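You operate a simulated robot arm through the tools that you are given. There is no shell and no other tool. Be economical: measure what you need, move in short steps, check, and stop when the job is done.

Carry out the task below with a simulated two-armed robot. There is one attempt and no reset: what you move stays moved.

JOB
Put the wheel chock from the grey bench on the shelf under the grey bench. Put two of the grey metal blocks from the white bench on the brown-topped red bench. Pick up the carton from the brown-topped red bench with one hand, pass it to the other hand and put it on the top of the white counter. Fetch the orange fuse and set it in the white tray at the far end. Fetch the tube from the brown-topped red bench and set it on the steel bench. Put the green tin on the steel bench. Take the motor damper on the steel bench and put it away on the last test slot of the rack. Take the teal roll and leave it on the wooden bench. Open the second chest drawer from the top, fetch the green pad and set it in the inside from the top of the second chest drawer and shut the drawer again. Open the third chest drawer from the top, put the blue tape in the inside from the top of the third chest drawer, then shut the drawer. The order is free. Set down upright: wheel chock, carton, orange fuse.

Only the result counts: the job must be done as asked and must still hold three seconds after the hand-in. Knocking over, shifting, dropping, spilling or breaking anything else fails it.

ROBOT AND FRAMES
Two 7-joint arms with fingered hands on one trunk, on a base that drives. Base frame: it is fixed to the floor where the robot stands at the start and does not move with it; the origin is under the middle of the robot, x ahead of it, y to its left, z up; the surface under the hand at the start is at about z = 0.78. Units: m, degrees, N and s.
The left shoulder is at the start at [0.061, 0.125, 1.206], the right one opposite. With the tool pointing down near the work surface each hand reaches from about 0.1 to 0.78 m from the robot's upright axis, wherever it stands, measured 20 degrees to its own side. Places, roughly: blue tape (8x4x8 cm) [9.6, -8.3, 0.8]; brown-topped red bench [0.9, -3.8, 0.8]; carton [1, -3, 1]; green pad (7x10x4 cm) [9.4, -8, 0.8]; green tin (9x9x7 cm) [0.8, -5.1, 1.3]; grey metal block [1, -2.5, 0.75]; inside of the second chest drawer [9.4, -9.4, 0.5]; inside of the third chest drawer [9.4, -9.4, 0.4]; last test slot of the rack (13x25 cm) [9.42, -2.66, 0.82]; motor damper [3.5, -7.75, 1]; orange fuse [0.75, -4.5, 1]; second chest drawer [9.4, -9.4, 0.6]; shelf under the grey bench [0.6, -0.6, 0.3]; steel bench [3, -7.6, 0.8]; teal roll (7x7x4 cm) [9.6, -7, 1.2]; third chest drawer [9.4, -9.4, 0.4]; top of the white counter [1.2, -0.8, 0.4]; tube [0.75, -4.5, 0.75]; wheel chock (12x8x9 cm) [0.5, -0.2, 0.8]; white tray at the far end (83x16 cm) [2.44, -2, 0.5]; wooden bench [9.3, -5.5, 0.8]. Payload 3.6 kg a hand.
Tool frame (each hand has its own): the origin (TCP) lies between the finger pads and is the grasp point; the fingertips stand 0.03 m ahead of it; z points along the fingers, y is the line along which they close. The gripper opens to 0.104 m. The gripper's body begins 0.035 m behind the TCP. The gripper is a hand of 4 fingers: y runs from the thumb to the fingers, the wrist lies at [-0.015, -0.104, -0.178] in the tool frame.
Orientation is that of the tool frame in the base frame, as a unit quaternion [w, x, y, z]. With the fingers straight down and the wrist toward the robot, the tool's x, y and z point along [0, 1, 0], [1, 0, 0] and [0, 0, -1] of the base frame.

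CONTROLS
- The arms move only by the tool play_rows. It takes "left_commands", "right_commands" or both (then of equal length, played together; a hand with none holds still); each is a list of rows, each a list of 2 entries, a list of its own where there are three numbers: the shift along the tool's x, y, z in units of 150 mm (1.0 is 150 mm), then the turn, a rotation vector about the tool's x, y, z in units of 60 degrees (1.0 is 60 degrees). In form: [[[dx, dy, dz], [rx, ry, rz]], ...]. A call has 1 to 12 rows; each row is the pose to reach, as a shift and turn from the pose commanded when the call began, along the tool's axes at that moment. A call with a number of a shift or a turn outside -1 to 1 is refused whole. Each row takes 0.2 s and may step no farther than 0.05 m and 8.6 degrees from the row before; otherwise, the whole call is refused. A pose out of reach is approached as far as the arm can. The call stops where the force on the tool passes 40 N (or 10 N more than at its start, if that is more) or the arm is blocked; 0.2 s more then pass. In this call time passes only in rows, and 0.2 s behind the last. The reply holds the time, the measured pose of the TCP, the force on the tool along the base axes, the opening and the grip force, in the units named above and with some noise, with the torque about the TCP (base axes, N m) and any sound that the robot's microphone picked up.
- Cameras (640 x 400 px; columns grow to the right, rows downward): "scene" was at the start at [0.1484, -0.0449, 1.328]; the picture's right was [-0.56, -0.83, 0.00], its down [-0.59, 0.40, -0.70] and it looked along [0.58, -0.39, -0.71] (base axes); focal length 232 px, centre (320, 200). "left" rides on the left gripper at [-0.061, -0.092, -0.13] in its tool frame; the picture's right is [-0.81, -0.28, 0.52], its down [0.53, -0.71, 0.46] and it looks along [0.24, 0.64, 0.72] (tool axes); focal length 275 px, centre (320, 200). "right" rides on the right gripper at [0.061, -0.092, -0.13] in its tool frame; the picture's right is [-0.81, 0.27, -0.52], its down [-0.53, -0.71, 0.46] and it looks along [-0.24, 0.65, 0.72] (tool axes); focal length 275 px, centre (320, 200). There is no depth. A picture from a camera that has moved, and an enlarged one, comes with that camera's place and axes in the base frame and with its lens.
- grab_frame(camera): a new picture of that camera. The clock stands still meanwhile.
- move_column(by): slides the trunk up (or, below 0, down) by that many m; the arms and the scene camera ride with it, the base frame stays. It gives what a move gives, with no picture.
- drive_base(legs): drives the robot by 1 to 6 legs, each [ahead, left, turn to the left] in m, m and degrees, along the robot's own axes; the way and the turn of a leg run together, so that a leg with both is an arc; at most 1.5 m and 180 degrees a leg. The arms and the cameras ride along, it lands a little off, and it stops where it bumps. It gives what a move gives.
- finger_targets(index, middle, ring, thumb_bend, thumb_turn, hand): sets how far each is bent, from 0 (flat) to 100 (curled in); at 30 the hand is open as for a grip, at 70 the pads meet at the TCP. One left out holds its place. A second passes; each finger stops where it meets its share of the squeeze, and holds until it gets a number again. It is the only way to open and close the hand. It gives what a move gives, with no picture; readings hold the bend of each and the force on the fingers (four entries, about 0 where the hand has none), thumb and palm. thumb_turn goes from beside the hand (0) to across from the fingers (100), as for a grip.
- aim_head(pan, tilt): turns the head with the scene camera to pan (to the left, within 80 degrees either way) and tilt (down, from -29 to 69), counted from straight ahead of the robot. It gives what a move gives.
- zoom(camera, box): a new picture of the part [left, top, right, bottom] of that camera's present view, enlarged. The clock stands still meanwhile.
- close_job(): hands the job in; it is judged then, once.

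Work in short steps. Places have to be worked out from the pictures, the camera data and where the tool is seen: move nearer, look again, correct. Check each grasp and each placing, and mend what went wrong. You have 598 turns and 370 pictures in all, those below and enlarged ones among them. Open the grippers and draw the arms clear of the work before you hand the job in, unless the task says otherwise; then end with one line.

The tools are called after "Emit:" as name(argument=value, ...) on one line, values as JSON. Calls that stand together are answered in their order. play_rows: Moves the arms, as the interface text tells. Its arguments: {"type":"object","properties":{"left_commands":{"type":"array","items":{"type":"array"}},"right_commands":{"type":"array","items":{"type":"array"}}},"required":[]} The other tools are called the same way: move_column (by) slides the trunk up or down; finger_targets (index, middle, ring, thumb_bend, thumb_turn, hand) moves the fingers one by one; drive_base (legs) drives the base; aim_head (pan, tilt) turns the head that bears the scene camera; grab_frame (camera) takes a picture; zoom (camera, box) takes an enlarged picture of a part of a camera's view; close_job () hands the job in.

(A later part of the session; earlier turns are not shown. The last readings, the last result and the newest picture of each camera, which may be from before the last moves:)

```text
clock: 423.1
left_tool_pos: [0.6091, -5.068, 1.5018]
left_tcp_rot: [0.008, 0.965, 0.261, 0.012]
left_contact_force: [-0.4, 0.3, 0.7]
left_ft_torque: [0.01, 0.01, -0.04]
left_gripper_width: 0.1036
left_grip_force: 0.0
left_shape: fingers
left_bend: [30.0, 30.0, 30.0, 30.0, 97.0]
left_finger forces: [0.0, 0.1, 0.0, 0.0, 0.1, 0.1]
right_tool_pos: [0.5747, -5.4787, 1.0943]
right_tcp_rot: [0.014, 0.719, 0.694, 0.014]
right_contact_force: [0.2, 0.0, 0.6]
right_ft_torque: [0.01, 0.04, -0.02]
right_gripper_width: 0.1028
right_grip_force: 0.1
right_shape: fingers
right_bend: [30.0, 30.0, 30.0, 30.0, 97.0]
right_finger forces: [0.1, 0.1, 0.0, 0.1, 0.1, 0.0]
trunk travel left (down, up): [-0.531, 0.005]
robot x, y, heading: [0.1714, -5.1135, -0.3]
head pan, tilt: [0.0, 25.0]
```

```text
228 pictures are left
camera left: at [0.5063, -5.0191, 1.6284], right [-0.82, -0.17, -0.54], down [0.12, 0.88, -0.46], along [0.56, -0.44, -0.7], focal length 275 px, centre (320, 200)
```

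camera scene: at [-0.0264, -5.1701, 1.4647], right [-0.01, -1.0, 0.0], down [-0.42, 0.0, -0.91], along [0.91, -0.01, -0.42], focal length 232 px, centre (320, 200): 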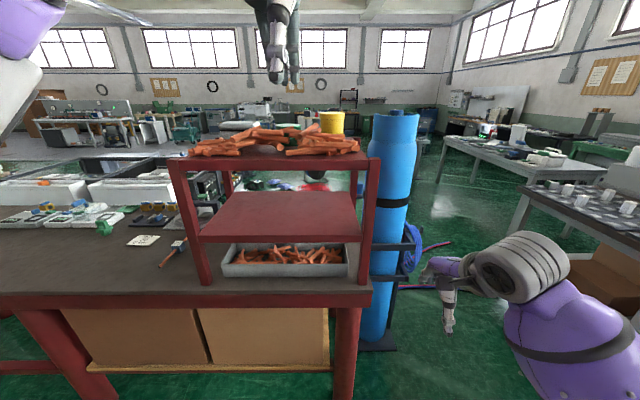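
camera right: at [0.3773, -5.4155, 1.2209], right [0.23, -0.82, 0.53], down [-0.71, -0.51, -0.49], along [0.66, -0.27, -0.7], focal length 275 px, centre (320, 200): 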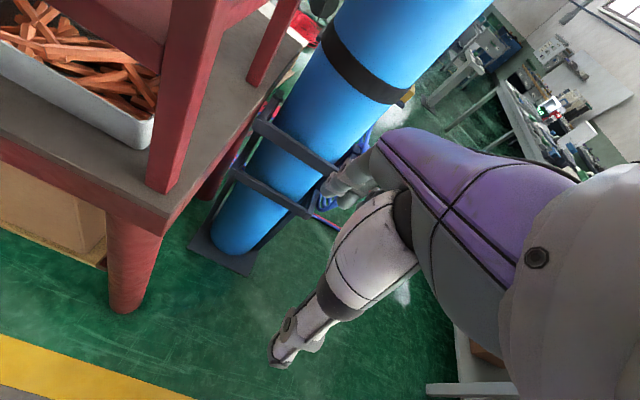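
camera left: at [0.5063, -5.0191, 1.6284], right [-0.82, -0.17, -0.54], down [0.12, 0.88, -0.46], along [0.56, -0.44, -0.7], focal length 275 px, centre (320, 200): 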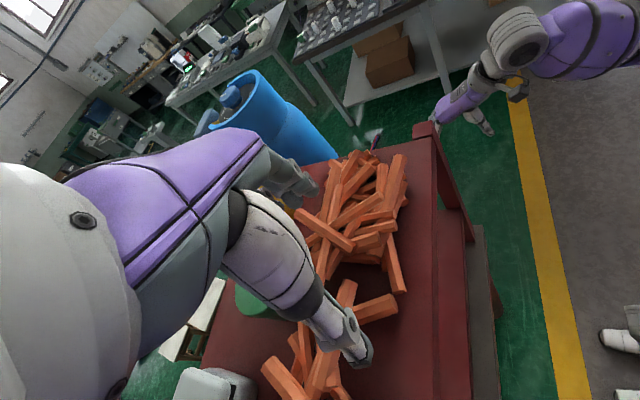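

Now slide above the tin at height, with a slightly wider opening.

Emit:
finger_targets(hand="left", index=23, middle=23, ring=23, thumb_bend=25)

Emit:
play_rows(left_commands=[[[0.25, 0.16, 0], [0, 0, 0]], [[0.5, 0.32, 0], [0, 0, 0]], [[0.75, 0.48, 0], [0, 0, 0]], [[0.98, 0.63, 0], [0, 0, 0]]])

Emit:
grab_frame(camera="left")

Emit:
grab_frame(camera="scene")

```text
clock: 424.1
left_tool_pos: [0.6088, -5.0664, 1.5013]
left_tcp_rot: [0.009, 0.965, 0.261, 0.012]
left_contact_force: [-0.7, 1.0, 0.6]
left_ft_torque: [0.02, 0.0, -0.01]
left_gripper_width: 0.1172
left_grip_force: 0.0
left_shape: fingers
left_bend: [23.0, 23.0, 23.0, 25.0, 97.0]
left_finger forces: [0.0, 0.0, 0.0, 0.0, 0.1, 0.1]
right_tool_pos: [0.575, -5.4788, 1.0961]
right_tcp_rot: [0.014, 0.719, 0.695, 0.015]
right_contact_force: [-0.7, 0.5, 0.3]
right_ft_torque: [0.02, -0.02, 0.01]
right_gripper_width: 0.1032
right_grip_force: 0.0
right_shape: fingers
right_bend: [30.0, 30.0, 30.0, 30.0, 97.0]
right_finger forces: [0.0, 0.1, 0.0, 0.0, 0.0, 0.0]
trunk travel left (down, up): [-0.531, 0.005]
robot x, y, heading: [0.1709, -5.1137, -0.4]
head pan, tilt: [0.0, 25.0]
```

```text
clock: 425.1
left_tool_pos: [0.7183, -5.065, 1.477]
left_tcp_rot: [0.008, 0.965, 0.261, 0.013]
left_contact_force: [-0.6, 0.1, 0.1]
left_ft_torque: [0.0, 0.02, -0.01]
left_gripper_width: 0.1173
left_grip_force: 0.0
left_shape: fingers
left_bend: [23.0, 23.0, 23.0, 25.0, 98.0]
left_finger forces: [0.1, 0.0, 0.1, 0.0, 0.0, 0.0]
left hand out of reach, approached as far as the arm can: row 3, 4
right_tool_pos: [0.5743, -5.4787, 1.0943]
right_tcp_rot: [0.014, 0.719, 0.695, 0.014]
right_contact_force: [0.4, 0.2, 0.2]
right_ft_torque: [-0.01, 0.02, 0.0]
right_gripper_width: 0.1032
right_grip_force: 0.1
right_shape: fingers
right_bend: [30.0, 30.0, 30.0, 30.0, 97.0]
right_finger forces: [0.0, 0.0, 0.0, 0.1, 0.1, 0.0]
trunk travel left (down, up): [-0.531, 0.005]
robot x, y, heading: [0.1695, -5.1097, -0.4]
head pan, tilt: [0.0, 25.0]
```

```text
227 pictures are left
camera left: at [0.6159, -5.0154, 1.6031], right [-0.82, -0.18, -0.54], down [0.11, 0.88, -0.46], along [0.56, -0.44, -0.7], focal length 275 px, centre (320, 200)
```

left: 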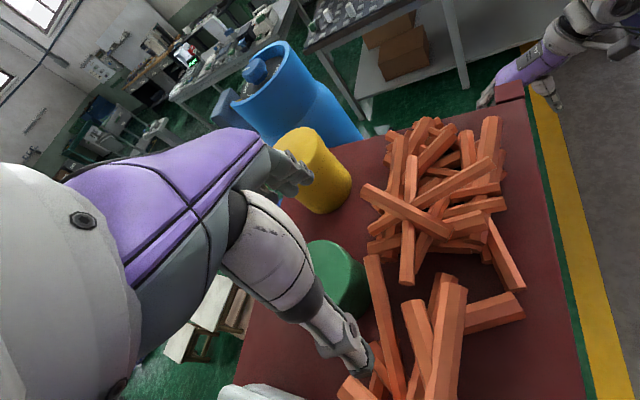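

```text
226 pictures are left
camera scene: at [0.2714, -5.1118, 1.4645], right [0.0, -1.0, 0.0], down [-0.42, 0.0, -0.91], along [0.91, 0.0, -0.42], focal length 232 px, centre (320, 200)
```

scene: 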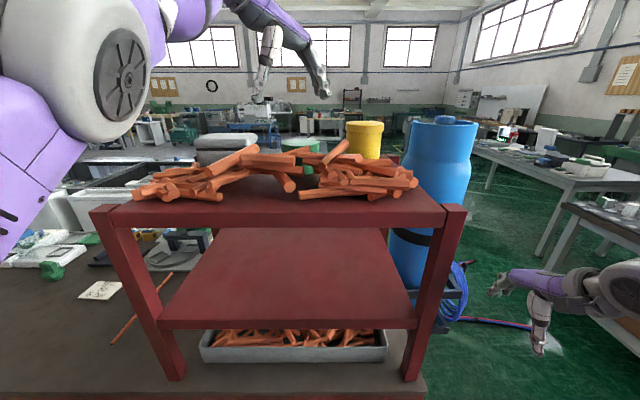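

Clear view: the tin is free toward ±y; sticks are only on the near side. I'll rotate to a full 90° yaw and drive 8 cm closer.

Emit:
drive_base(legs=[[0.08, 0, 0]])

Emit:
play_rows(left_commands=[[[0, 0, -0.1], [0, 0, 0.13]], [[0, 0, -0.15], [0, 0, 0.26]], [[0, 0, -0.15], [0, 0, 0.39]], [[0, 0, -0.15], [0, 0, 0.5]]])

Emit:
grab_frame(camera="left")

```text
clock: 426.1
left_tool_pos: [0.7967, -5.0629, 1.477]
left_tcp_rot: [0.008, 0.965, 0.262, 0.012]
left_contact_force: [-0.8, -0.2, 0.0]
left_ft_torque: [0.0, 0.02, 0.01]
left_gripper_width: 0.117
left_grip_force: 0.1
left_shape: fingers
left_bend: [23.0, 23.0, 23.0, 25.0, 98.0]
left_finger forces: [0.0, 0.1, 0.0, 0.0, 0.1, 0.0]
right_tool_pos: [0.6531, -5.4792, 1.0951]
right_tcp_rot: [0.014, 0.718, 0.695, 0.014]
right_contact_force: [0.2, -0.3, 1.1]
right_ft_torque: [0.03, 0.03, -0.03]
right_gripper_width: 0.1028
right_grip_force: 0.1
right_shape: fingers
right_bend: [30.0, 30.0, 30.0, 30.0, 97.0]
right_finger forces: [0.0, 0.0, 0.0, 0.1, 0.0, 0.1]
trunk travel left (down, up): [-0.531, 0.005]
robot x, y, heading: [0.2506, -5.1095, -0.0]
head pan, tilt: [0.0, 25.0]
```

```text
clock: 427.1
left_tool_pos: [0.7378, -5.033, 1.488]
left_tcp_rot: [0.006, 1.0, 0.026, 0.016]
left_contact_force: [-0.2, 0.7, 1.0]
left_ft_torque: [0.02, 0.0, -0.02]
left_gripper_width: 0.1173
left_grip_force: 0.0
left_shape: fingers
left_bend: [23.0, 23.0, 23.0, 25.0, 98.0]
left_finger forces: [0.0, 0.1, 0.0, 0.0, 0.0, 0.1]
left hand out of reach, approached as far as the arm can: row 1, 2, 3, 4
right_tool_pos: [0.6524, -5.4801, 1.0941]
right_tcp_rot: [0.014, 0.719, 0.695, 0.015]
right_contact_force: [0.3, -0.1, -0.5]
right_ft_torque: [0.0, 0.01, 0.0]
right_gripper_width: 0.1027
right_grip_force: 0.1
right_shape: fingers
right_bend: [30.0, 30.0, 30.0, 30.0, 97.0]
right_finger forces: [0.0, 0.0, 0.0, 0.0, 0.1, 0.0]
trunk travel left (down, up): [-0.531, 0.005]
robot x, y, heading: [0.248, -5.1166, -0.3]
head pan, tilt: [0.0, 25.0]
```

```text
225 pictures are left
camera left: at [0.668, -4.9442, 1.6158], right [-0.81, 0.23, -0.55], down [0.51, 0.73, -0.45], along [0.3, -0.64, -0.71], focal length 275 px, centre (320, 200)
```

left: 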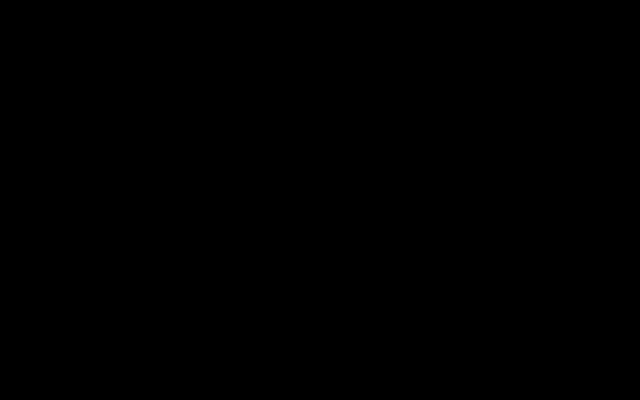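

Full 90° blinds the camera and shortens reach; the 60° pose was fine and clear of sticks. Return to it and re-centre.

Emit:
play_rows(left_commands=[[[0.1, 0.0, 0], [0, 0, -0.12]], [[0.2, 0.0, 0], [0, 0, -0.24]], [[0.3, 0.05, 0.05], [0, 0, -0.36]], [[0.4, 0.12, 0.1], [0, 0, -0.47]]])

Emit:
grab_frame(camera="left")

```text
clock: 428.1
left_tool_pos: [0.7977, -5.0488, 1.4728]
left_tcp_rot: [0.008, 0.969, 0.248, 0.011]
left_contact_force: [0.5, -0.2, -0.2]
left_ft_torque: [0.02, 0.0, 0.01]
left_gripper_width: 0.1174
left_grip_force: 0.0
left_shape: fingers
left_bend: [23.0, 23.0, 23.0, 25.0, 98.0]
left_finger forces: [0.0, 0.1, 0.1, 0.1, 0.0, 0.0]
left hand out of reach, approached as far as the arm can: row 1, 2, 3
right_tool_pos: [0.6537, -5.4786, 1.0942]
right_tcp_rot: [0.014, 0.719, 0.695, 0.015]
right_contact_force: [0.3, -0.1, 0.5]
right_ft_torque: [-0.02, -0.01, -0.02]
right_gripper_width: 0.1029
right_grip_force: 0.0
right_shape: fingers
right_bend: [30.0, 30.0, 30.0, 30.0, 97.0]
right_finger forces: [0.0, 0.1, 0.0, 0.0, 0.0, 0.1]
trunk travel left (down, up): [-0.531, 0.005]
robot x, y, heading: [0.2541, -5.1147, -0.4]
head pan, tilt: [0.0, 25.0]
```

```text
224 pictures are left
camera left: at [0.6966, -4.9968, 1.6003], right [-0.83, -0.15, -0.54], down [0.14, 0.88, -0.46], along [0.54, -0.46, -0.71], focal length 275 px, centre (320, 200)
```

left: 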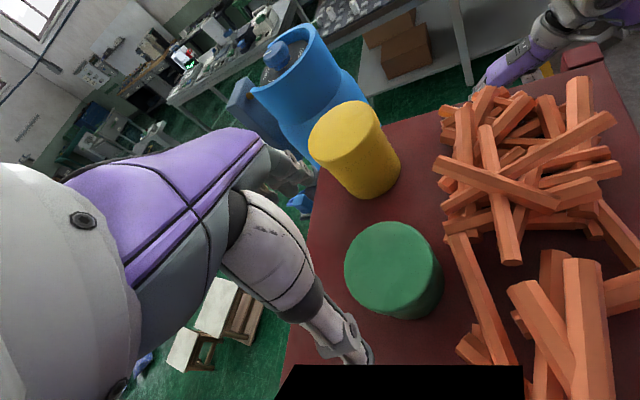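

Tin centre (0.795,-5.075). Shift 2.6 cm and descend to z≈1.362 to grip its rim.

Emit:
play_rows(left_commands=[[[-0.1, 0.143, 0.1], [0, 0, 0]], [[-0.1, 0.143, 0.35], [0, 0, 0]], [[-0.1, 0.143, 0.55], [0, 0, 0]], [[-0.1, 0.143, 0.74], [0, 0, 0]]])

Emit:
grab_frame(camera="left")

```text
clock: 429.3
left_tool_pos: [0.7583, -5.0848, 1.4287]
left_tcp_rot: [0.023, 0.967, 0.244, 0.075]
left_contact_force: [0.9, -0.2, -0.2]
left_ft_torque: [-0.02, 0.06, 0.0]
left_gripper_width: 0.1173
left_grip_force: 0.0
left_shape: fingers
left_bend: [23.0, 23.0, 23.0, 25.0, 98.0]
left_finger forces: [0.0, 0.0, 0.0, 0.0, 0.0, 0.0]
right_tool_pos: [0.6288, -5.4832, 1.0998]
right_tcp_rot: [0.019, 0.717, 0.696, 0.023]
right_contact_force: [0.7, 0.5, -0.3]
right_ft_torque: [0.02, 0.04, 0.03]
right_gripper_width: 0.1032
right_grip_force: 0.1
right_shape: fingers
right_bend: [30.0, 30.0, 30.0, 30.0, 97.0]
right_finger forces: [0.1, 0.0, 0.0, 0.1, 0.1, 0.0]
trunk travel left (down, up): [-0.531, 0.005]
robot x, y, heading: [0.2496, -5.1141, 0.1]
head pan, tilt: [0.0, 25.0]
stopped in row 4 (left hand): the arm was blocked; the commanded pose is now the measured one
```

```text
223 pictures are left
camera left: at [0.642, -5.0322, 1.5418], right [-0.75, -0.15, -0.64], down [0.2, 0.88, -0.44], along [0.63, -0.46, -0.63], focal length 275 px, centre (320, 200)
```

left: 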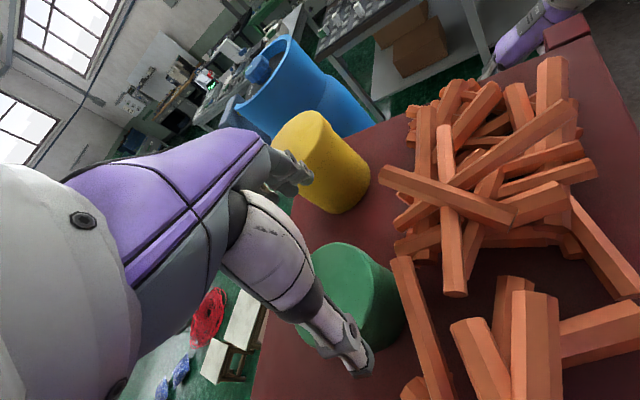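

The arm is blocked by something; look at the scene.

Emit:
grab_frame(camera="scene")

Emit:
aim_head(pan=35, tilt=20)

Emit:
grab_frame(camera="scene")

```text
222 pictures are left
camera scene: at [0.317, -5.1188, 1.4662], right [0.0, -1.0, -0.01], down [-0.4, 0.0, -0.91], along [0.91, 0.0, -0.4], focal length 232 px, centre (320, 200)
```

scene: 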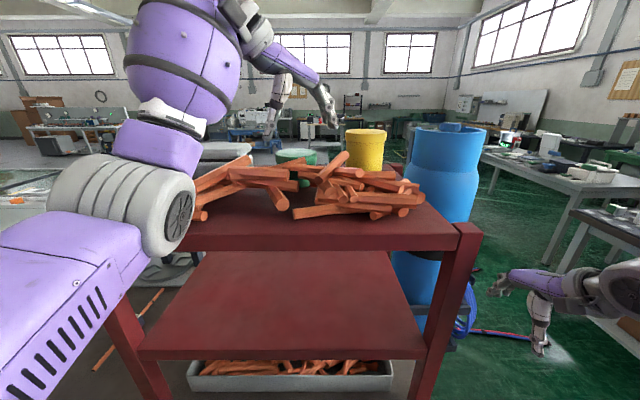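

```text
clock: 430.3
left_tool_pos: [0.7582, -5.0824, 1.429]
left_tcp_rot: [0.023, 0.967, 0.244, 0.073]
left_contact_force: [0.5, -1.3, 0.1]
left_ft_torque: [0.01, 0.03, 0.01]
left_gripper_width: 0.1172
left_grip_force: 0.0
left_shape: fingers
left_bend: [23.0, 23.0, 23.0, 25.0, 98.0]
left_finger forces: [0.1, 0.0, 0.0, 0.0, 0.0, 0.1]
right_tool_pos: [0.6287, -5.4841, 1.1028]
right_tcp_rot: [0.02, 0.718, 0.696, 0.025]
right_contact_force: [-0.9, -0.9, 0.1]
right_ft_torque: [0.02, 0.01, -0.01]
right_gripper_width: 0.1032
right_grip_force: 0.1
right_shape: fingers
right_bend: [30.0, 30.0, 30.0, 30.0, 97.0]
right_finger forces: [0.1, 0.1, 0.1, 0.0, 0.0, 0.0]
trunk travel left (down, up): [-0.531, 0.005]
robot x, y, heading: [0.2505, -5.1124, 0.0]
head pan, tilt: [35.0, 20.0]
```

```text
221 pictures are left
camera scene: at [0.3004, -5.0655, 1.4747], right [0.57, -0.82, 0.01], down [-0.26, -0.19, -0.95], along [0.78, 0.54, -0.32], focal length 232 px, centre (320, 200)
```

scene: 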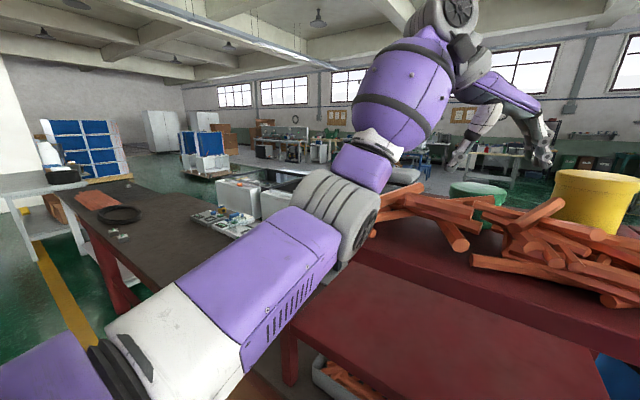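

The left elbow is resting against the rack's corner. I'll lift, back up 5.5 cm (straighter arm keeps the elbow in front of the rack), and retry.

Emit:
play_rows(left_commands=[[[0, 0, -0.15], [0, 0, 0]], [[0, 0, -0.3], [0, 0, 0]], [[0, 0, -0.4], [0, 0, 0]]])

Emit:
drive_base(legs=[[-0.055, 0, 0]])

Emit:
grab_frame(camera="left")

```text
clock: 431.1
left_tool_pos: [0.7901, -5.0776, 1.4582]
left_tcp_rot: [0.016, 0.968, 0.246, 0.044]
left_contact_force: [0.8, -0.5, 0.6]
left_ft_torque: [0.02, 0.04, -0.01]
left_gripper_width: 0.1174
left_grip_force: 0.2
left_shape: fingers
left_bend: [23.0, 23.0, 23.0, 25.0, 98.0]
left_finger forces: [0.0, 0.0, 0.0, 0.0, 0.0, 0.0]
right_tool_pos: [0.655, -5.4804, 1.091]
right_tcp_rot: [0.011, 0.718, 0.695, 0.014]
right_contact_force: [0.0, 0.2, -0.1]
right_ft_torque: [-0.01, 0.0, -0.02]
right_gripper_width: 0.1031
right_grip_force: 0.0
right_shape: fingers
right_bend: [30.0, 30.0, 30.0, 30.0, 97.0]
right_finger forces: [0.1, 0.0, 0.0, 0.0, 0.0, 0.0]
trunk travel left (down, up): [-0.531, 0.005]
robot x, y, heading: [0.252, -5.1114, -0.4]
head pan, tilt: [35.0, 20.0]
```

```text
clock: 432.1
left_tool_pos: [0.7326, -5.0749, 1.461]
left_tcp_rot: [0.018, 0.968, 0.246, 0.049]
left_contact_force: [0.1, 1.5, 0.2]
left_ft_torque: [-0.02, -0.01, -0.03]
left_gripper_width: 0.1177
left_grip_force: 0.0
left_shape: fingers
left_bend: [23.0, 23.0, 23.0, 25.0, 98.0]
left_finger forces: [0.2, 0.0, 0.1, 0.1, 0.0, 0.0]
right_tool_pos: [0.598, -5.4787, 1.0942]
right_tcp_rot: [0.014, 0.718, 0.695, 0.016]
right_contact_force: [-0.7, 0.0, 0.1]
right_ft_torque: [0.02, 0.0, 0.0]
right_gripper_width: 0.1028
right_grip_force: 0.1
right_shape: fingers
right_bend: [30.0, 30.0, 30.0, 30.0, 97.0]
right_finger forces: [0.1, 0.0, 0.0, 0.0, 0.0, 0.0]
trunk travel left (down, up): [-0.531, 0.005]
robot x, y, heading: [0.194, -5.1089, -0.2]
head pan, tilt: [35.0, 20.0]
```

```text
220 pictures are left
camera left: at [0.622, -5.0238, 1.5808], right [-0.79, -0.15, -0.6], down [0.17, 0.88, -0.45], along [0.59, -0.46, -0.66], focal length 275 px, centre (320, 200)
```

left: 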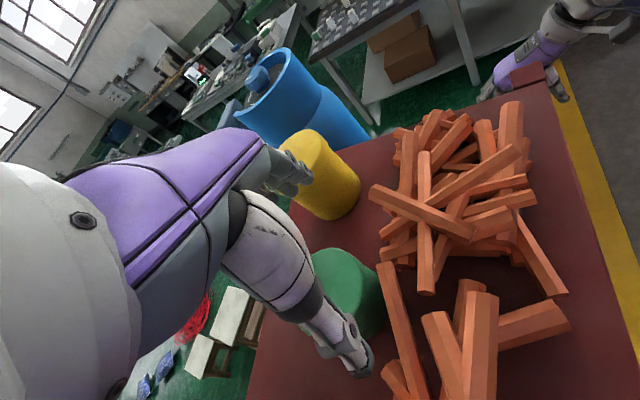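

Straighten the tilt and move over the tin at z≈1.40.

Emit:
play_rows(left_commands=[[[0.1, 0.05, 0.15], [0.024, -0.043, 0]], [[0.2, 0.1, 0.3], [0.048, -0.087, 0]], [[0.3, 0.16, 0.4], [0.048, -0.087, 0]], [[0.37, 0.2, 0.4], [0.048, -0.087, 0]]])

Emit:
grab_frame(camera="left")

Emit:
grab_frame(camera="scene")

```text
clock: 433.1
left_tool_pos: [0.7747, -5.0726, 1.4032]
left_tcp_rot: [0.005, 0.969, 0.245, 0.0]
left_contact_force: [-0.4, -0.8, 8.2]
left_ft_torque: [0.4, 0.25, 0.08]
left_gripper_width: 0.1198
left_grip_force: 4.2
left_shape: fingers
left_bend: [23.0, 23.0, 23.0, 22.0, 97.0]
left_finger forces: [0.0, 0.1, 0.0, 0.1, 7.4, 0.0]
left hand out of reach, approached as far as the arm can: row 2, 3, 4
right_tool_pos: [0.5976, -5.4803, 1.0947]
right_tcp_rot: [0.014, 0.718, 0.696, 0.015]
right_contact_force: [-0.1, 0.0, 1.1]
right_ft_torque: [0.01, 0.02, 0.01]
right_gripper_width: 0.1029
right_grip_force: 0.0
right_shape: fingers
right_bend: [30.0, 30.0, 30.0, 30.0, 97.0]
right_finger forces: [0.0, 0.1, 0.0, 0.1, 0.1, 0.0]
trunk travel left (down, up): [-0.531, 0.005]
robot x, y, heading: [0.1957, -5.1114, -0.3]
head pan, tilt: [35.0, 20.0]
```

```text
219 pictures are left
camera left: at [0.6769, -5.0213, 1.5324], right [-0.84, -0.15, -0.52], down [0.13, 0.88, -0.46], along [0.52, -0.46, -0.72], focal length 275 px, centre (320, 200)
```

left: 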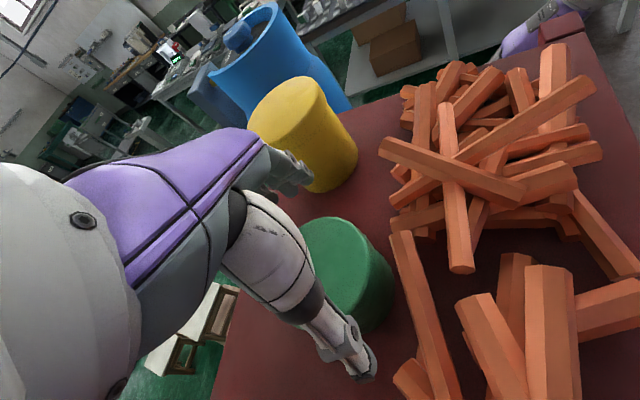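

```text
218 pictures are left
camera scene: at [0.277, -5.0587, 1.4728], right [0.57, -0.82, 0.0], down [-0.28, -0.2, -0.94], along [0.77, 0.54, -0.34], focal length 232 px, centre (320, 200)
```

scene: 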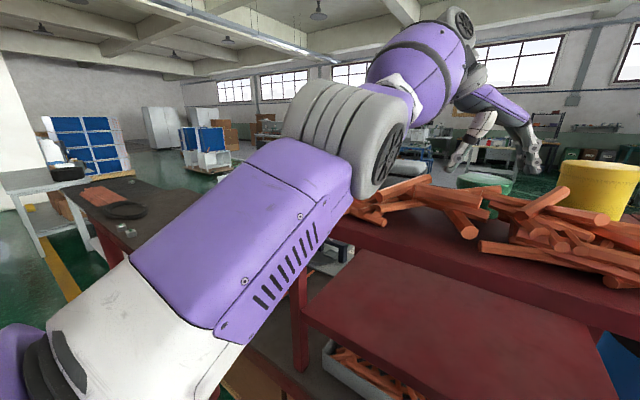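

The thumb touches a stick end. The -y side of the tin is free, so I'll use the right hand instead (thumb near-right, fingers far-left). First lift and withdraw the left hand.

Emit:
play_rows(left_commands=[[[0, 0, -0.25], [0, 0, 0]], [[-0.1, -0.1, -0.45], [0, 0, 0]], [[-0.35, -0.2, -0.5], [0, 0, -0.1]], [[-0.6, -0.3, -0.5], [0, 0, -0.2]], [[-0.85, -0.4, -0.5], [0, 0, -0.3]]])

Emit:
drive_base(legs=[[-0.3, 0, 0]])

Emit:
aim_head(pan=0, tilt=20)

Emit:
grab_frame(camera="scene")

```text
clock: 434.3
left_tool_pos: [0.6852, -5.1132, 1.5376]
left_tcp_rot: [-0.008, 0.937, 0.349, 0.0]
left_contact_force: [-0.5, 0.5, 0.1]
left_ft_torque: [0.02, 0.02, 0.01]
left_gripper_width: 0.1175
left_grip_force: 0.1
left_shape: fingers
left_bend: [23.0, 23.0, 23.0, 25.0, 98.0]
left_finger forces: [0.1, 0.0, 0.0, 0.0, 0.0, 0.1]
left hand out of reach, approached as far as the arm can: row 1, 2, 3, 4, 5
right_tool_pos: [0.5959, -5.4786, 1.095]
right_tcp_rot: [0.014, 0.718, 0.696, 0.016]
right_contact_force: [-0.5, -0.3, 0.1]
right_ft_torque: [0.01, 0.0, 0.01]
right_gripper_width: 0.103
right_grip_force: 0.0
right_shape: fingers
right_bend: [30.0, 30.0, 30.0, 30.0, 97.0]
right_finger forces: [0.0, 0.1, 0.1, 0.0, 0.1, 0.0]
trunk travel left (down, up): [-0.531, 0.005]
robot x, y, heading: [0.1938, -5.112, -0.1]
head pan, tilt: [35.0, 20.0]
```

```text
clock: 436.3
left_tool_pos: [0.3893, -5.1106, 1.5362]
left_tcp_rot: [-0.008, 0.937, 0.349, -0.002]
left_contact_force: [0.3, 0.3, 0.2]
left_ft_torque: [0.02, 0.05, -0.01]
left_gripper_width: 0.1174
left_grip_force: 0.2
left_shape: fingers
left_bend: [23.0, 23.0, 23.0, 25.0, 98.0]
left_finger forces: [0.1, 0.1, 0.1, 0.1, 0.1, 0.1]
right_tool_pos: [0.3009, -5.4765, 1.0939]
right_tcp_rot: [0.014, 0.717, 0.697, 0.015]
right_contact_force: [-0.6, 0.3, 0.8]
right_ft_torque: [0.0, 0.0, -0.02]
right_gripper_width: 0.1028
right_grip_force: 0.0
right_shape: fingers
right_bend: [30.0, 30.0, 30.0, 30.0, 97.0]
right_finger forces: [0.1, 0.1, 0.0, 0.0, 0.0, 0.0]
trunk travel left (down, up): [-0.531, 0.005]
robot x, y, heading: [-0.101, -5.1098, -0.1]
head pan, tilt: [35.0, 20.0]
```

```text
clock: 437.3
left_tool_pos: [0.3897, -5.111, 1.5368]
left_tcp_rot: [-0.008, 0.937, 0.349, 0.0]
left_contact_force: [0.4, 0.7, 0.8]
left_ft_torque: [-0.01, 0.03, -0.05]
left_gripper_width: 0.1176
left_grip_force: 0.1
left_shape: fingers
left_bend: [23.0, 23.0, 23.0, 25.0, 98.0]
left_finger forces: [0.0, 0.0, 0.0, 0.0, 0.0, 0.1]
right_tool_pos: [0.3027, -5.4772, 1.0938]
right_tcp_rot: [0.013, 0.717, 0.697, 0.014]
right_contact_force: [-0.4, 0.6, 0.1]
right_ft_torque: [0.0, 0.02, 0.01]
right_gripper_width: 0.1031
right_grip_force: 0.0
right_shape: fingers
right_bend: [30.0, 30.0, 30.0, 30.0, 97.0]
right_finger forces: [0.0, 0.0, 0.1, 0.0, 0.0, 0.0]
trunk travel left (down, up): [-0.531, 0.005]
robot x, y, heading: [-0.1035, -5.1117, -0.2]
head pan, tilt: [0.0, 20.0]
```

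```text
217 pictures are left
camera scene: at [-0.0021, -5.1113, 1.4726], right [0.0, -1.0, 0.0], down [-0.34, 0.0, -0.94], along [0.94, 0.0, -0.34], focal length 232 px, centre (320, 200)
```

scene: 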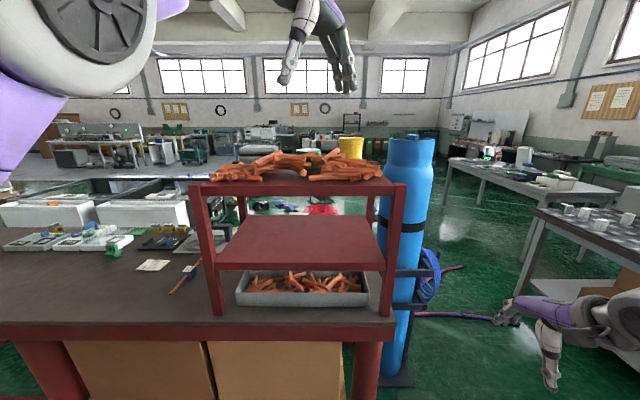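

Raise the right hand and swing the left hand out to the left.

Emit:
play_rows(right_commands=[[[0, 0, -0.3], [0, 0, 0]], [[0, 0, -0.6], [0, 0, 0]], [[0, 0, -0.9], [0, 0, 0]], [[0, 0, -1.0], [0, 0, -0.1]]], left_commands=[[[0.15, -0.2, 0.1], [0, 0, 0]], [[0.3, -0.4, 0.2], [0, 0, -0.1]], [[0.45, -0.6, 0.3], [0, 0, -0.2]], [[0.6, -0.8, 0.4], [0, 0, -0.3]]])

Emit:
play_rows(right_commands=[[[0.2, 0, -0.2], [0, 0, -0.13]], [[0.4, 0, -0.4], [0, 0, -0.26]], [[0.6, 0, -0.6], [0, 0, -0.39]], [[0.8, 0, -0.8], [0, 0, -0.52]], [[1.0, 0, -0.95], [0, 0, -0.65]], [[1.0, 0, -1.0], [0, 0, -0.78]], [[1.0, 0, -1.0], [0, 0, -0.9]]])

Emit:
grab_frame(camera="right")

```text
clock: 438.3
left_tool_pos: [0.4254, -4.9948, 1.5307]
left_tcp_rot: [-0.008, 0.891, 0.453, 0.0]
left_contact_force: [0.2, 0.5, 0.4]
left_ft_torque: [-0.05, 0.0, -0.02]
left_gripper_width: 0.1177
left_grip_force: 0.0
left_shape: fingers
left_bend: [23.0, 23.0, 23.0, 25.0, 98.0]
left_finger forces: [0.0, 0.0, 0.1, 0.1, 0.1, 0.0]
left hand out of reach, approached as far as the arm can: row 1, 2, 3, 4
right_tool_pos: [0.2957, -5.4763, 1.2471]
right_tcp_rot: [0.014, 0.679, 0.734, 0.013]
right_contact_force: [0.3, -0.9, 0.4]
right_ft_torque: [0.0, -0.03, -0.01]
right_gripper_width: 0.1028
right_grip_force: 0.2
right_shape: fingers
right_bend: [30.0, 30.0, 30.0, 30.0, 97.0]
right_finger forces: [0.1, 0.0, 0.0, 0.0, 0.0, 0.0]
trunk travel left (down, up): [-0.531, 0.005]
robot x, y, heading: [-0.1023, -5.11, 0.1]
head pan, tilt: [0.0, 20.0]
```

```text
clock: 439.9
left_tool_pos: [0.4257, -4.9959, 1.5309]
left_tcp_rot: [-0.009, 0.891, 0.453, -0.001]
left_contact_force: [0.0, -0.1, -0.1]
left_ft_torque: [-0.02, -0.02, -0.02]
left_gripper_width: 0.1175
left_grip_force: 0.0
left_shape: fingers
left_bend: [23.0, 23.0, 23.0, 25.0, 98.0]
left_finger forces: [0.0, 0.1, 0.1, 0.0, 0.0, 0.0]
right_tool_pos: [0.2785, -5.3285, 1.3945]
right_tcp_rot: [0.019, 0.271, 0.962, 0.007]
right_contact_force: [-0.3, 0.0, 0.1]
right_ft_torque: [0.01, -0.02, 0.03]
right_gripper_width: 0.1027
right_grip_force: 0.2
right_shape: fingers
right_bend: [30.0, 30.0, 30.0, 30.0, 97.0]
right_finger forces: [0.0, 0.1, 0.0, 0.1, 0.1, 0.1]
trunk travel left (down, up): [-0.531, 0.005]
robot x, y, heading: [-0.0997, -5.1076, 0.2]
head pan, tilt: [0.0, 20.0]
```

```text
216 pictures are left
camera right: at [0.1727, -5.375, 1.5207], right [0.81, -0.19, 0.55], down [0.1, -0.89, -0.45], along [0.57, 0.42, -0.7], focal length 275 px, centre (320, 200)
```

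right: 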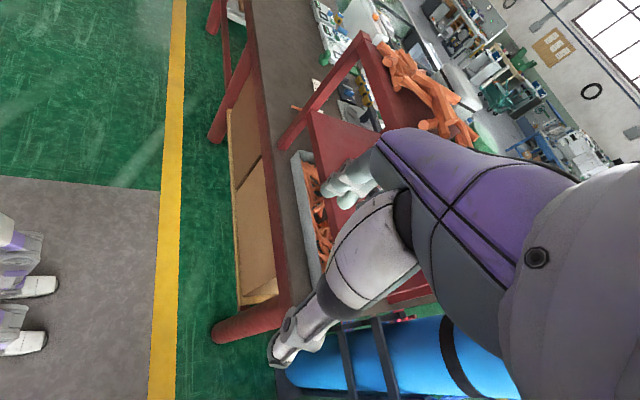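

Right hand yaw is set. Raise it to ~1.5 and bring the left hand down/left out of the way.

Emit:
play_rows(right_commands=[[[0, 0, -0.2], [0, 0, 0]], [[0, 0, -0.4], [0, 0, 0]], [[0, 0, -0.6], [0, 0, 0]], [[0, 0, -0.7], [0, 0, 0]], [[0, 0, -0.7], [0, 0, 0]]], left_commands=[[[0.18, -0.18, 0.18], [0, 0, -0.05]], [[0.36, -0.36, 0.36], [0, 0, -0.1]], [[0.54, -0.54, 0.54], [0, 0, -0.2]], [[0.72, -0.72, 0.72], [0, 0, -0.3]], [[0.9, -0.9, 0.9], [0, 0, -0.4]]])

Emit:
drive_base(legs=[[0.2, 0, 0]])

Emit:
grab_frame(camera="right")

Emit:
grab_frame(camera="scene")

```text
clock: 441.1
left_tool_pos: [0.4381, -4.8028, 1.5136]
left_tcp_rot: [-0.009, 0.777, 0.629, 0.001]
left_contact_force: [-0.7, -0.6, 0.1]
left_ft_torque: [0.01, -0.02, 0.02]
left_gripper_width: 0.1174
left_grip_force: 0.0
left_shape: fingers
left_bend: [23.0, 23.0, 23.0, 25.0, 98.0]
left_finger forces: [0.0, 0.1, 0.0, 0.0, 0.0, 0.1]
left hand out of reach, approached as far as the arm can: row 1, 2, 3, 4, 5
right_tool_pos: [0.2744, -5.3302, 1.5001]
right_tcp_rot: [0.02, 0.272, 0.962, 0.006]
right_contact_force: [-0.2, -1.0, 0.2]
right_ft_torque: [0.02, 0.01, -0.02]
right_gripper_width: 0.103
right_grip_force: 0.0
right_shape: fingers
right_bend: [30.0, 30.0, 30.0, 30.0, 97.0]
right_finger forces: [0.1, 0.0, 0.0, 0.0, 0.0, 0.0]
trunk travel left (down, up): [-0.531, 0.005]
robot x, y, heading: [-0.1044, -5.1153, 0.2]
head pan, tilt: [0.0, 20.0]
```

```text
clock: 442.7
left_tool_pos: [0.6332, -4.8009, 1.5142]
left_tcp_rot: [-0.009, 0.778, 0.629, 0.0]
left_contact_force: [0.1, -0.4, 0.4]
left_ft_torque: [0.01, 0.02, 0.03]
left_gripper_width: 0.1174
left_grip_force: 0.0
left_shape: fingers
left_bend: [23.0, 23.0, 23.0, 25.0, 98.0]
left_finger forces: [0.1, 0.0, 0.0, 0.1, 0.0, 0.0]
right_tool_pos: [0.4707, -5.3286, 1.5]
right_tcp_rot: [0.02, 0.271, 0.962, 0.006]
right_contact_force: [-0.2, -0.7, 0.4]
right_ft_torque: [-0.04, 0.02, -0.01]
right_gripper_width: 0.1031
right_grip_force: 0.0
right_shape: fingers
right_bend: [30.0, 30.0, 30.0, 30.0, 97.0]
right_finger forces: [0.0, 0.1, 0.0, 0.0, 0.0, 0.0]
trunk travel left (down, up): [-0.531, 0.005]
robot x, y, heading: [0.1, -5.1092, 0.2]
head pan, tilt: [0.0, 20.0]
```

```text
215 pictures are left
camera right: at [0.3654, -5.375, 1.6255], right [0.81, -0.19, 0.55], down [0.1, -0.89, -0.45], along [0.57, 0.42, -0.7], focal length 275 px, centre (320, 200)
```

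right: 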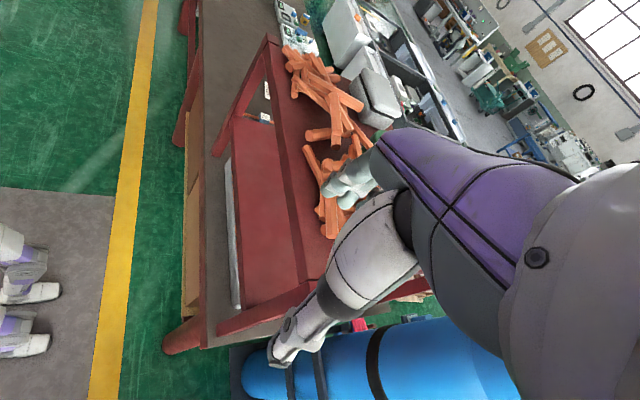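

```text
214 pictures are left
camera scene: at [0.1942, -5.1105, 1.4728], right [0.01, -1.0, 0.0], down [-0.34, 0.0, -0.94], along [0.94, 0.0, -0.34], focal length 232 px, centre (320, 200)
```

scene: 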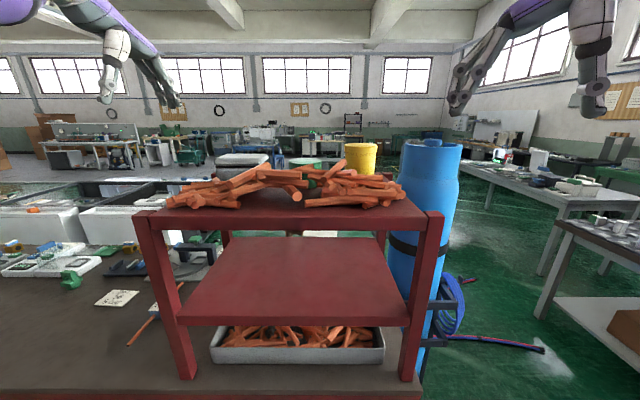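

Advance 0.1 and left 0.06, then move the right hand over the tin.

Emit:
drive_base(legs=[[0.1, 0.06, 0]])

Emit:
finger_targets(hand="right", index=23, middle=23, ring=23, thumb_bend=25)

Emit:
play_rows(right_commands=[[[-0.1, 0.3, 0], [0, 0, 0]], [[-0.2, 0.6, 0], [0, 0, 0]], [[-0.3, 0.9, 0], [0, 0, 0]], [[-0.31, 1.0, 0], [0, 0, 0]]])

Emit:
grab_frame(camera="right")

```text
clock: 443.9
left_tool_pos: [0.731, -4.7425, 1.5153]
left_tcp_rot: [-0.01, 0.777, 0.629, 0.002]
left_contact_force: [0.5, 0.1, 0.1]
left_ft_torque: [-0.01, -0.01, 0.01]
left_gripper_width: 0.1172
left_grip_force: 0.1
left_shape: fingers
left_bend: [23.0, 23.0, 23.0, 25.0, 98.0]
left_finger forces: [0.1, 0.1, 0.0, 0.0, 0.1, 0.0]
right_tool_pos: [0.5694, -5.2699, 1.5006]
right_tcp_rot: [0.02, 0.272, 0.962, 0.007]
right_contact_force: [-0.3, 0.6, 0.2]
right_ft_torque: [-0.04, 0.02, -0.02]
right_gripper_width: 0.1029
right_grip_force: 0.1
right_shape: fingers
right_bend: [30.0, 30.0, 30.0, 30.0, 97.0]
right_finger forces: [0.1, 0.0, 0.0, 0.1, 0.0, 0.1]
trunk travel left (down, up): [-0.531, 0.005]
robot x, y, heading: [0.1928, -5.0534, 0.2]
head pan, tilt: [0.0, 20.0]
```

```text
clock: 444.9
left_tool_pos: [0.7321, -4.7428, 1.5146]
left_tcp_rot: [-0.009, 0.777, 0.629, 0.001]
left_contact_force: [-0.8, 1.4, -0.5]
left_ft_torque: [0.0, -0.01, -0.02]
left_gripper_width: 0.1173
left_grip_force: 0.1
left_shape: fingers
left_bend: [23.0, 23.0, 23.0, 25.0, 98.0]
left_finger forces: [0.0, 0.1, 0.1, 0.0, 0.0, 0.1]
right_tool_pos: [0.5689, -5.2697, 1.4994]
right_tcp_rot: [0.02, 0.272, 0.962, 0.006]
right_contact_force: [0.2, 0.2, 0.8]
right_ft_torque: [0.02, -0.03, 0.0]
right_gripper_width: 0.1169
right_grip_force: 0.1
right_shape: fingers
right_bend: [23.0, 23.0, 23.0, 25.0, 97.0]
right_finger forces: [0.1, 0.0, 0.0, 0.1, 0.0, 0.0]
trunk travel left (down, up): [-0.531, 0.005]
robot x, y, heading: [0.1926, -5.0538, 0.0]
head pan, tilt: [0.0, 20.0]
```

```text
clock: 445.9
left_tool_pos: [0.7313, -4.742, 1.514]
left_tcp_rot: [-0.009, 0.778, 0.628, 0.001]
left_contact_force: [-0.2, 0.5, 0.1]
left_ft_torque: [0.01, -0.03, -0.03]
left_gripper_width: 0.1177
left_grip_force: 0.1
left_shape: fingers
left_bend: [23.0, 23.0, 23.0, 25.0, 98.0]
left_finger forces: [0.1, 0.0, 0.0, 0.0, 0.0, 0.0]
right_tool_pos: [0.6873, -5.1644, 1.5051]
right_tcp_rot: [0.02, 0.271, 0.962, 0.005]
right_contact_force: [-0.2, -0.6, -0.5]
right_ft_torque: [-0.03, -0.01, 0.0]
right_gripper_width: 0.1173
right_grip_force: 0.0
right_shape: fingers
right_bend: [23.0, 23.0, 23.0, 25.0, 97.0]
right_finger forces: [0.0, 0.0, 0.0, 0.0, 0.0, 0.0]
trunk travel left (down, up): [-0.531, 0.005]
robot x, y, heading: [0.1958, -5.0498, 0.3]
head pan, tilt: [0.0, 20.0]
```

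```text
213 pictures are left
camera right: at [0.5817, -5.2117, 1.6304], right [0.81, -0.19, 0.55], down [0.1, -0.89, -0.45], along [0.57, 0.42, -0.7], focal length 275 px, centre (320, 200)
```

right: 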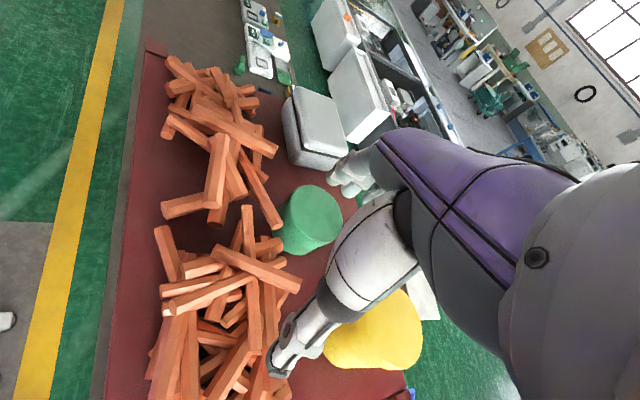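

Tin centre (0.790,-5.069). Move over it and down to z≈1.43, then check.

Emit:
finger_targets(hand="right", index=27, middle=27, ring=27, thumb_bend=27)

Emit:
play_rows(right_commands=[[[-0.08, 0.28, 0.05], [0, 0, 0]], [[-0.16, 0.56, 0.1], [0, 0, 0]], [[-0.27, 0.84, 0.2], [0, 0, 0]], [[-0.27, 0.89, 0.4], [0, 0, 0]]])

Emit:
grab_frame(camera="right")

```text
clock: 446.9
left_tool_pos: [0.7327, -4.7422, 1.5138]
left_tcp_rot: [-0.009, 0.778, 0.629, 0.001]
left_contact_force: [-0.5, 0.4, 0.1]
left_ft_torque: [0.0, -0.02, 0.01]
left_gripper_width: 0.1175
left_grip_force: 0.2
left_shape: fingers
left_bend: [23.0, 23.0, 23.0, 25.0, 98.0]
left_finger forces: [0.0, 0.0, 0.1, 0.0, 0.0, 0.1]
right_tool_pos: [0.6883, -5.165, 1.5049]
right_tcp_rot: [0.02, 0.272, 0.962, 0.006]
right_contact_force: [-0.3, 0.8, -0.2]
right_ft_torque: [-0.04, -0.04, 0.0]
right_gripper_width: 0.1103
right_grip_force: 0.0
right_shape: fingers
right_bend: [27.0, 27.0, 27.0, 27.0, 97.0]
right_finger forces: [0.0, 0.0, 0.0, 0.0, 0.0, 0.0]
trunk travel left (down, up): [-0.531, 0.005]
robot x, y, heading: [0.1939, -5.0526, 0.3]
head pan, tilt: [0.0, 20.0]
```

```text
clock: 447.9
left_tool_pos: [0.7345, -4.7423, 1.5113]
left_tcp_rot: [-0.01, 0.778, 0.628, -0.001]
left_contact_force: [1.4, -0.2, 0.4]
left_ft_torque: [0.01, 0.04, 0.02]
left_gripper_width: 0.1174
left_grip_force: 0.0
left_shape: fingers
left_bend: [23.0, 23.0, 23.0, 25.0, 98.0]
left_finger forces: [0.0, 0.1, 0.1, 0.0, 0.0, 0.0]
right_tool_pos: [0.7745, -5.0833, 1.4276]
right_tcp_rot: [0.019, 0.271, 0.962, 0.006]
right_contact_force: [1.1, -0.1, -0.4]
right_ft_torque: [0.01, -0.02, -0.05]
right_gripper_width: 0.1102
right_grip_force: 0.1
right_shape: fingers
right_bend: [27.0, 27.0, 27.0, 27.0, 97.0]
right_finger forces: [0.1, 0.1, 0.0, 0.1, 0.0, 0.0]
right hand out of reach, approached as far as the arm can: row 2, 3, 4
trunk travel left (down, up): [-0.531, 0.005]
robot x, y, heading: [0.1924, -5.0511, 0.2]
head pan, tilt: [0.0, 20.0]
```

```text
212 pictures are left
camera right: at [0.6671, -5.1304, 1.5539], right [0.81, -0.19, 0.55], down [0.1, -0.89, -0.45], along [0.57, 0.42, -0.7], focal length 275 px, centre (320, 200)
```

right: 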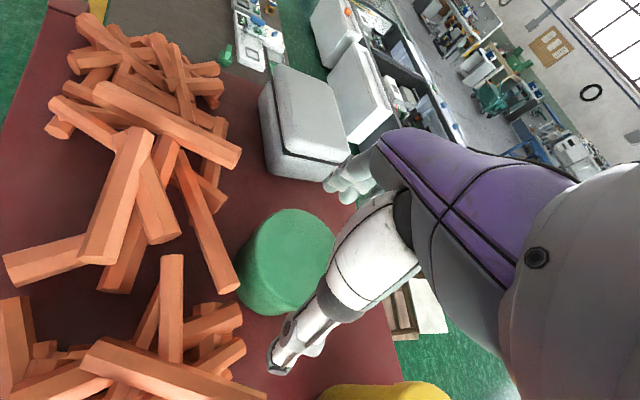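

Centre ≈(0.789,-5.061). Nudge the base 2.5 cm forward and descend with the remaining offset.

Emit:
drive_base(legs=[[0.025, 0, 0]])

Emit:
play_rows(right_commands=[[[0.13, 0.09, 0], [0, 0, 0]], [[0.13, 0.09, 0.1], [0, 0, 0]]])

Emit:
grab_frame(camera="right")

```text
clock: 448.8
left_tool_pos: [0.7506, -4.7422, 1.5184]
left_tcp_rot: [-0.008, 0.778, 0.629, 0.003]
left_contact_force: [0.2, 0.5, 0.1]
left_ft_torque: [-0.02, -0.04, -0.02]
left_gripper_width: 0.1177
left_grip_force: 0.0
left_shape: fingers
left_bend: [23.0, 23.0, 23.0, 25.0, 98.0]
left_finger forces: [0.0, 0.0, 0.0, 0.0, 0.0, 0.0]
right_tool_pos: [0.7896, -5.0827, 1.4343]
right_tcp_rot: [0.023, 0.272, 0.962, 0.007]
right_contact_force: [0.2, -0.2, 0.6]
right_ft_torque: [-0.01, 0.01, -0.02]
right_gripper_width: 0.1105
right_grip_force: 0.0
right_shape: fingers
right_bend: [27.0, 27.0, 27.0, 27.0, 97.0]
right_finger forces: [0.0, 0.0, 0.0, 0.1, 0.0, 0.1]
trunk travel left (down, up): [-0.531, 0.005]
robot x, y, heading: [0.2163, -5.0524, 0.3]
head pan, tilt: [0.0, 20.0]
```

```text
clock: 449.4
left_tool_pos: [0.755, -4.7428, 1.5145]
left_tcp_rot: [-0.01, 0.777, 0.629, 0.002]
left_contact_force: [0.6, 0.4, -0.7]
left_ft_torque: [0.0, 0.01, 0.02]
left_gripper_width: 0.1175
left_grip_force: 0.1
left_shape: fingers
left_bend: [23.0, 23.0, 23.0, 25.0, 98.0]
left_finger forces: [0.0, 0.0, 0.0, 0.1, 0.0, 0.0]
right_tool_pos: [0.7952, -5.0618, 1.4201]
right_tcp_rot: [0.02, 0.271, 0.962, 0.007]
right_contact_force: [0.2, 0.0, 0.0]
right_ft_torque: [0.01, 0.02, 0.03]
right_gripper_width: 0.1102
right_grip_force: 0.0
right_shape: fingers
right_bend: [27.0, 27.0, 27.0, 27.0, 97.0]
right_finger forces: [0.1, 0.1, 0.0, 0.1, 0.0, 0.0]
right hand out of reach, approached as far as the arm can: row 1, 2
trunk travel left (down, up): [-0.531, 0.005]
robot x, y, heading: [0.2164, -5.05, 0.4]
head pan, tilt: [0.0, 20.0]
```

```text
211 pictures are left
camera right: at [0.689, -5.1086, 1.5453], right [0.81, -0.19, 0.55], down [0.1, -0.89, -0.45], along [0.57, 0.42, -0.7], focal length 275 px, centre (320, 200)
```

right: 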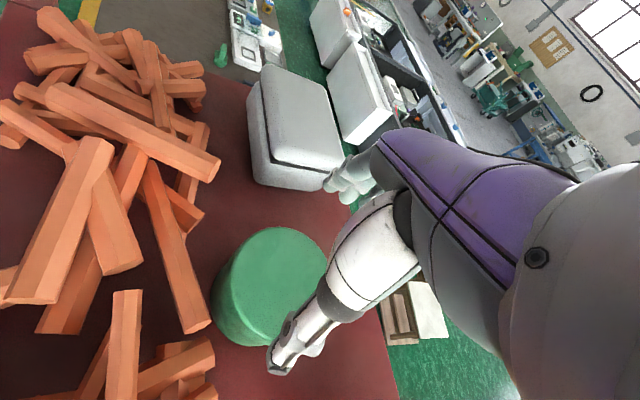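

Well centred. Descend to z≈1.362 and close.

Emit:
play_rows(right_commands=[[[0, -0.06, 0.1], [0, 0, 0]], [[0, -0.06, 0.2], [0, 0, 0]], [[0, -0.06, 0.3], [0, 0, 0]], [[0, -0.06, 0.39], [0, 0, 0]]])

Emit:
grab_frame(camera="right")

```text
clock: 450.4
left_tool_pos: [0.7551, -4.7426, 1.5158]
left_tcp_rot: [-0.01, 0.778, 0.628, 0.001]
left_contact_force: [1.0, 0.0, -0.4]
left_ft_torque: [-0.01, 0.02, -0.01]
left_gripper_width: 0.1175
left_grip_force: 0.0
left_shape: fingers
left_bend: [23.0, 23.0, 23.0, 25.0, 98.0]
left_finger forces: [0.0, 0.0, 0.1, 0.0, 0.0, 0.1]
right_tool_pos: [0.818, -5.0635, 1.3724]
right_tcp_rot: [0.021, 0.272, 0.962, 0.007]
right_contact_force: [-2.1, -1.3, 3.3]
right_ft_torque: [-0.17, 0.08, 0.0]
right_gripper_width: 0.1135
right_grip_force: 1.7
right_shape: fingers
right_bend: [27.0, 27.0, 27.0, 24.0, 97.0]
right_finger forces: [0.0, 0.0, 0.1, 0.0, 3.1, 0.0]
right hand out of reach, approached as far as the arm can: row 1, 2, 3, 4
trunk travel left (down, up): [-0.531, 0.005]
robot x, y, heading: [0.2178, -5.0495, 0.1]
head pan, tilt: [0.0, 20.0]
```

```text
210 pictures are left
camera right: at [0.7119, -5.1112, 1.4984], right [0.81, -0.19, 0.55], down [0.1, -0.89, -0.45], along [0.58, 0.42, -0.7], focal length 275 px, centre (320, 200)
```

right: 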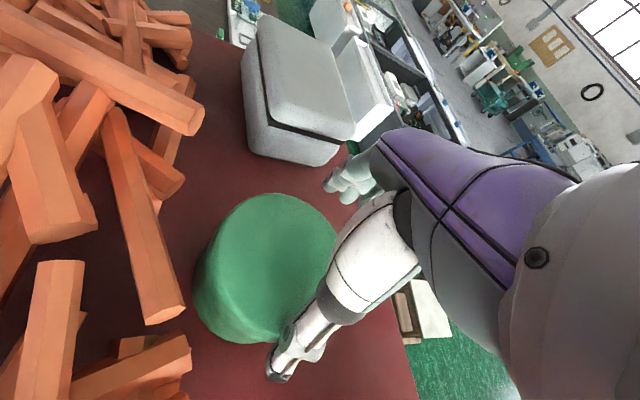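

The hand drifted 3 cm forward while descending. Lift slightly, correct, and descend again.

Emit:
play_rows(right_commands=[[[0, 0, -0.15], [0, 0, 0]], [[0.14, -0.13, -0.15], [0, 0, 0]]])

Emit:
grab_frame(camera="right")

```text
clock: 450.9
left_tool_pos: [0.7548, -4.743, 1.5152]
left_tcp_rot: [-0.009, 0.778, 0.628, 0.002]
left_contact_force: [-0.1, 0.2, 0.4]
left_ft_torque: [0.02, -0.02, -0.02]
left_gripper_width: 0.1175
left_grip_force: 0.1
left_shape: fingers
left_bend: [23.0, 23.0, 23.0, 25.0, 98.0]
left_finger forces: [0.0, 0.0, 0.0, 0.1, 0.0, 0.0]
right_tool_pos: [0.8038, -5.0659, 1.4017]
right_tcp_rot: [0.02, 0.271, 0.962, 0.006]
right_contact_force: [-0.3, -0.3, -0.9]
right_ft_torque: [0.01, -0.01, -0.02]
right_gripper_width: 0.1104
right_grip_force: 0.0
right_shape: fingers
right_bend: [27.0, 27.0, 27.0, 27.0, 98.0]
right_finger forces: [0.0, 0.1, 0.0, 0.0, 0.0, 0.0]
right hand out of reach, approached as far as the arm can: row 1, 2
trunk travel left (down, up): [-0.531, 0.005]
robot x, y, heading: [0.2151, -5.0522, 0.3]
head pan, tilt: [0.0, 20.0]
```

```text
209 pictures are left
camera right: at [0.6985, -5.1127, 1.527], right [0.81, -0.19, 0.55], down [0.1, -0.89, -0.45], along [0.57, 0.42, -0.7], focal length 275 px, centre (320, 200)
```

right: 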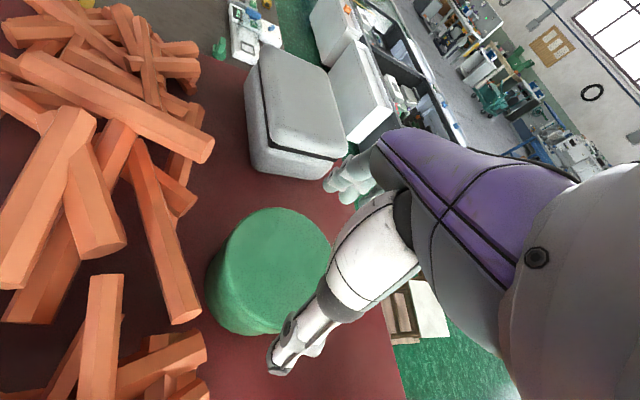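

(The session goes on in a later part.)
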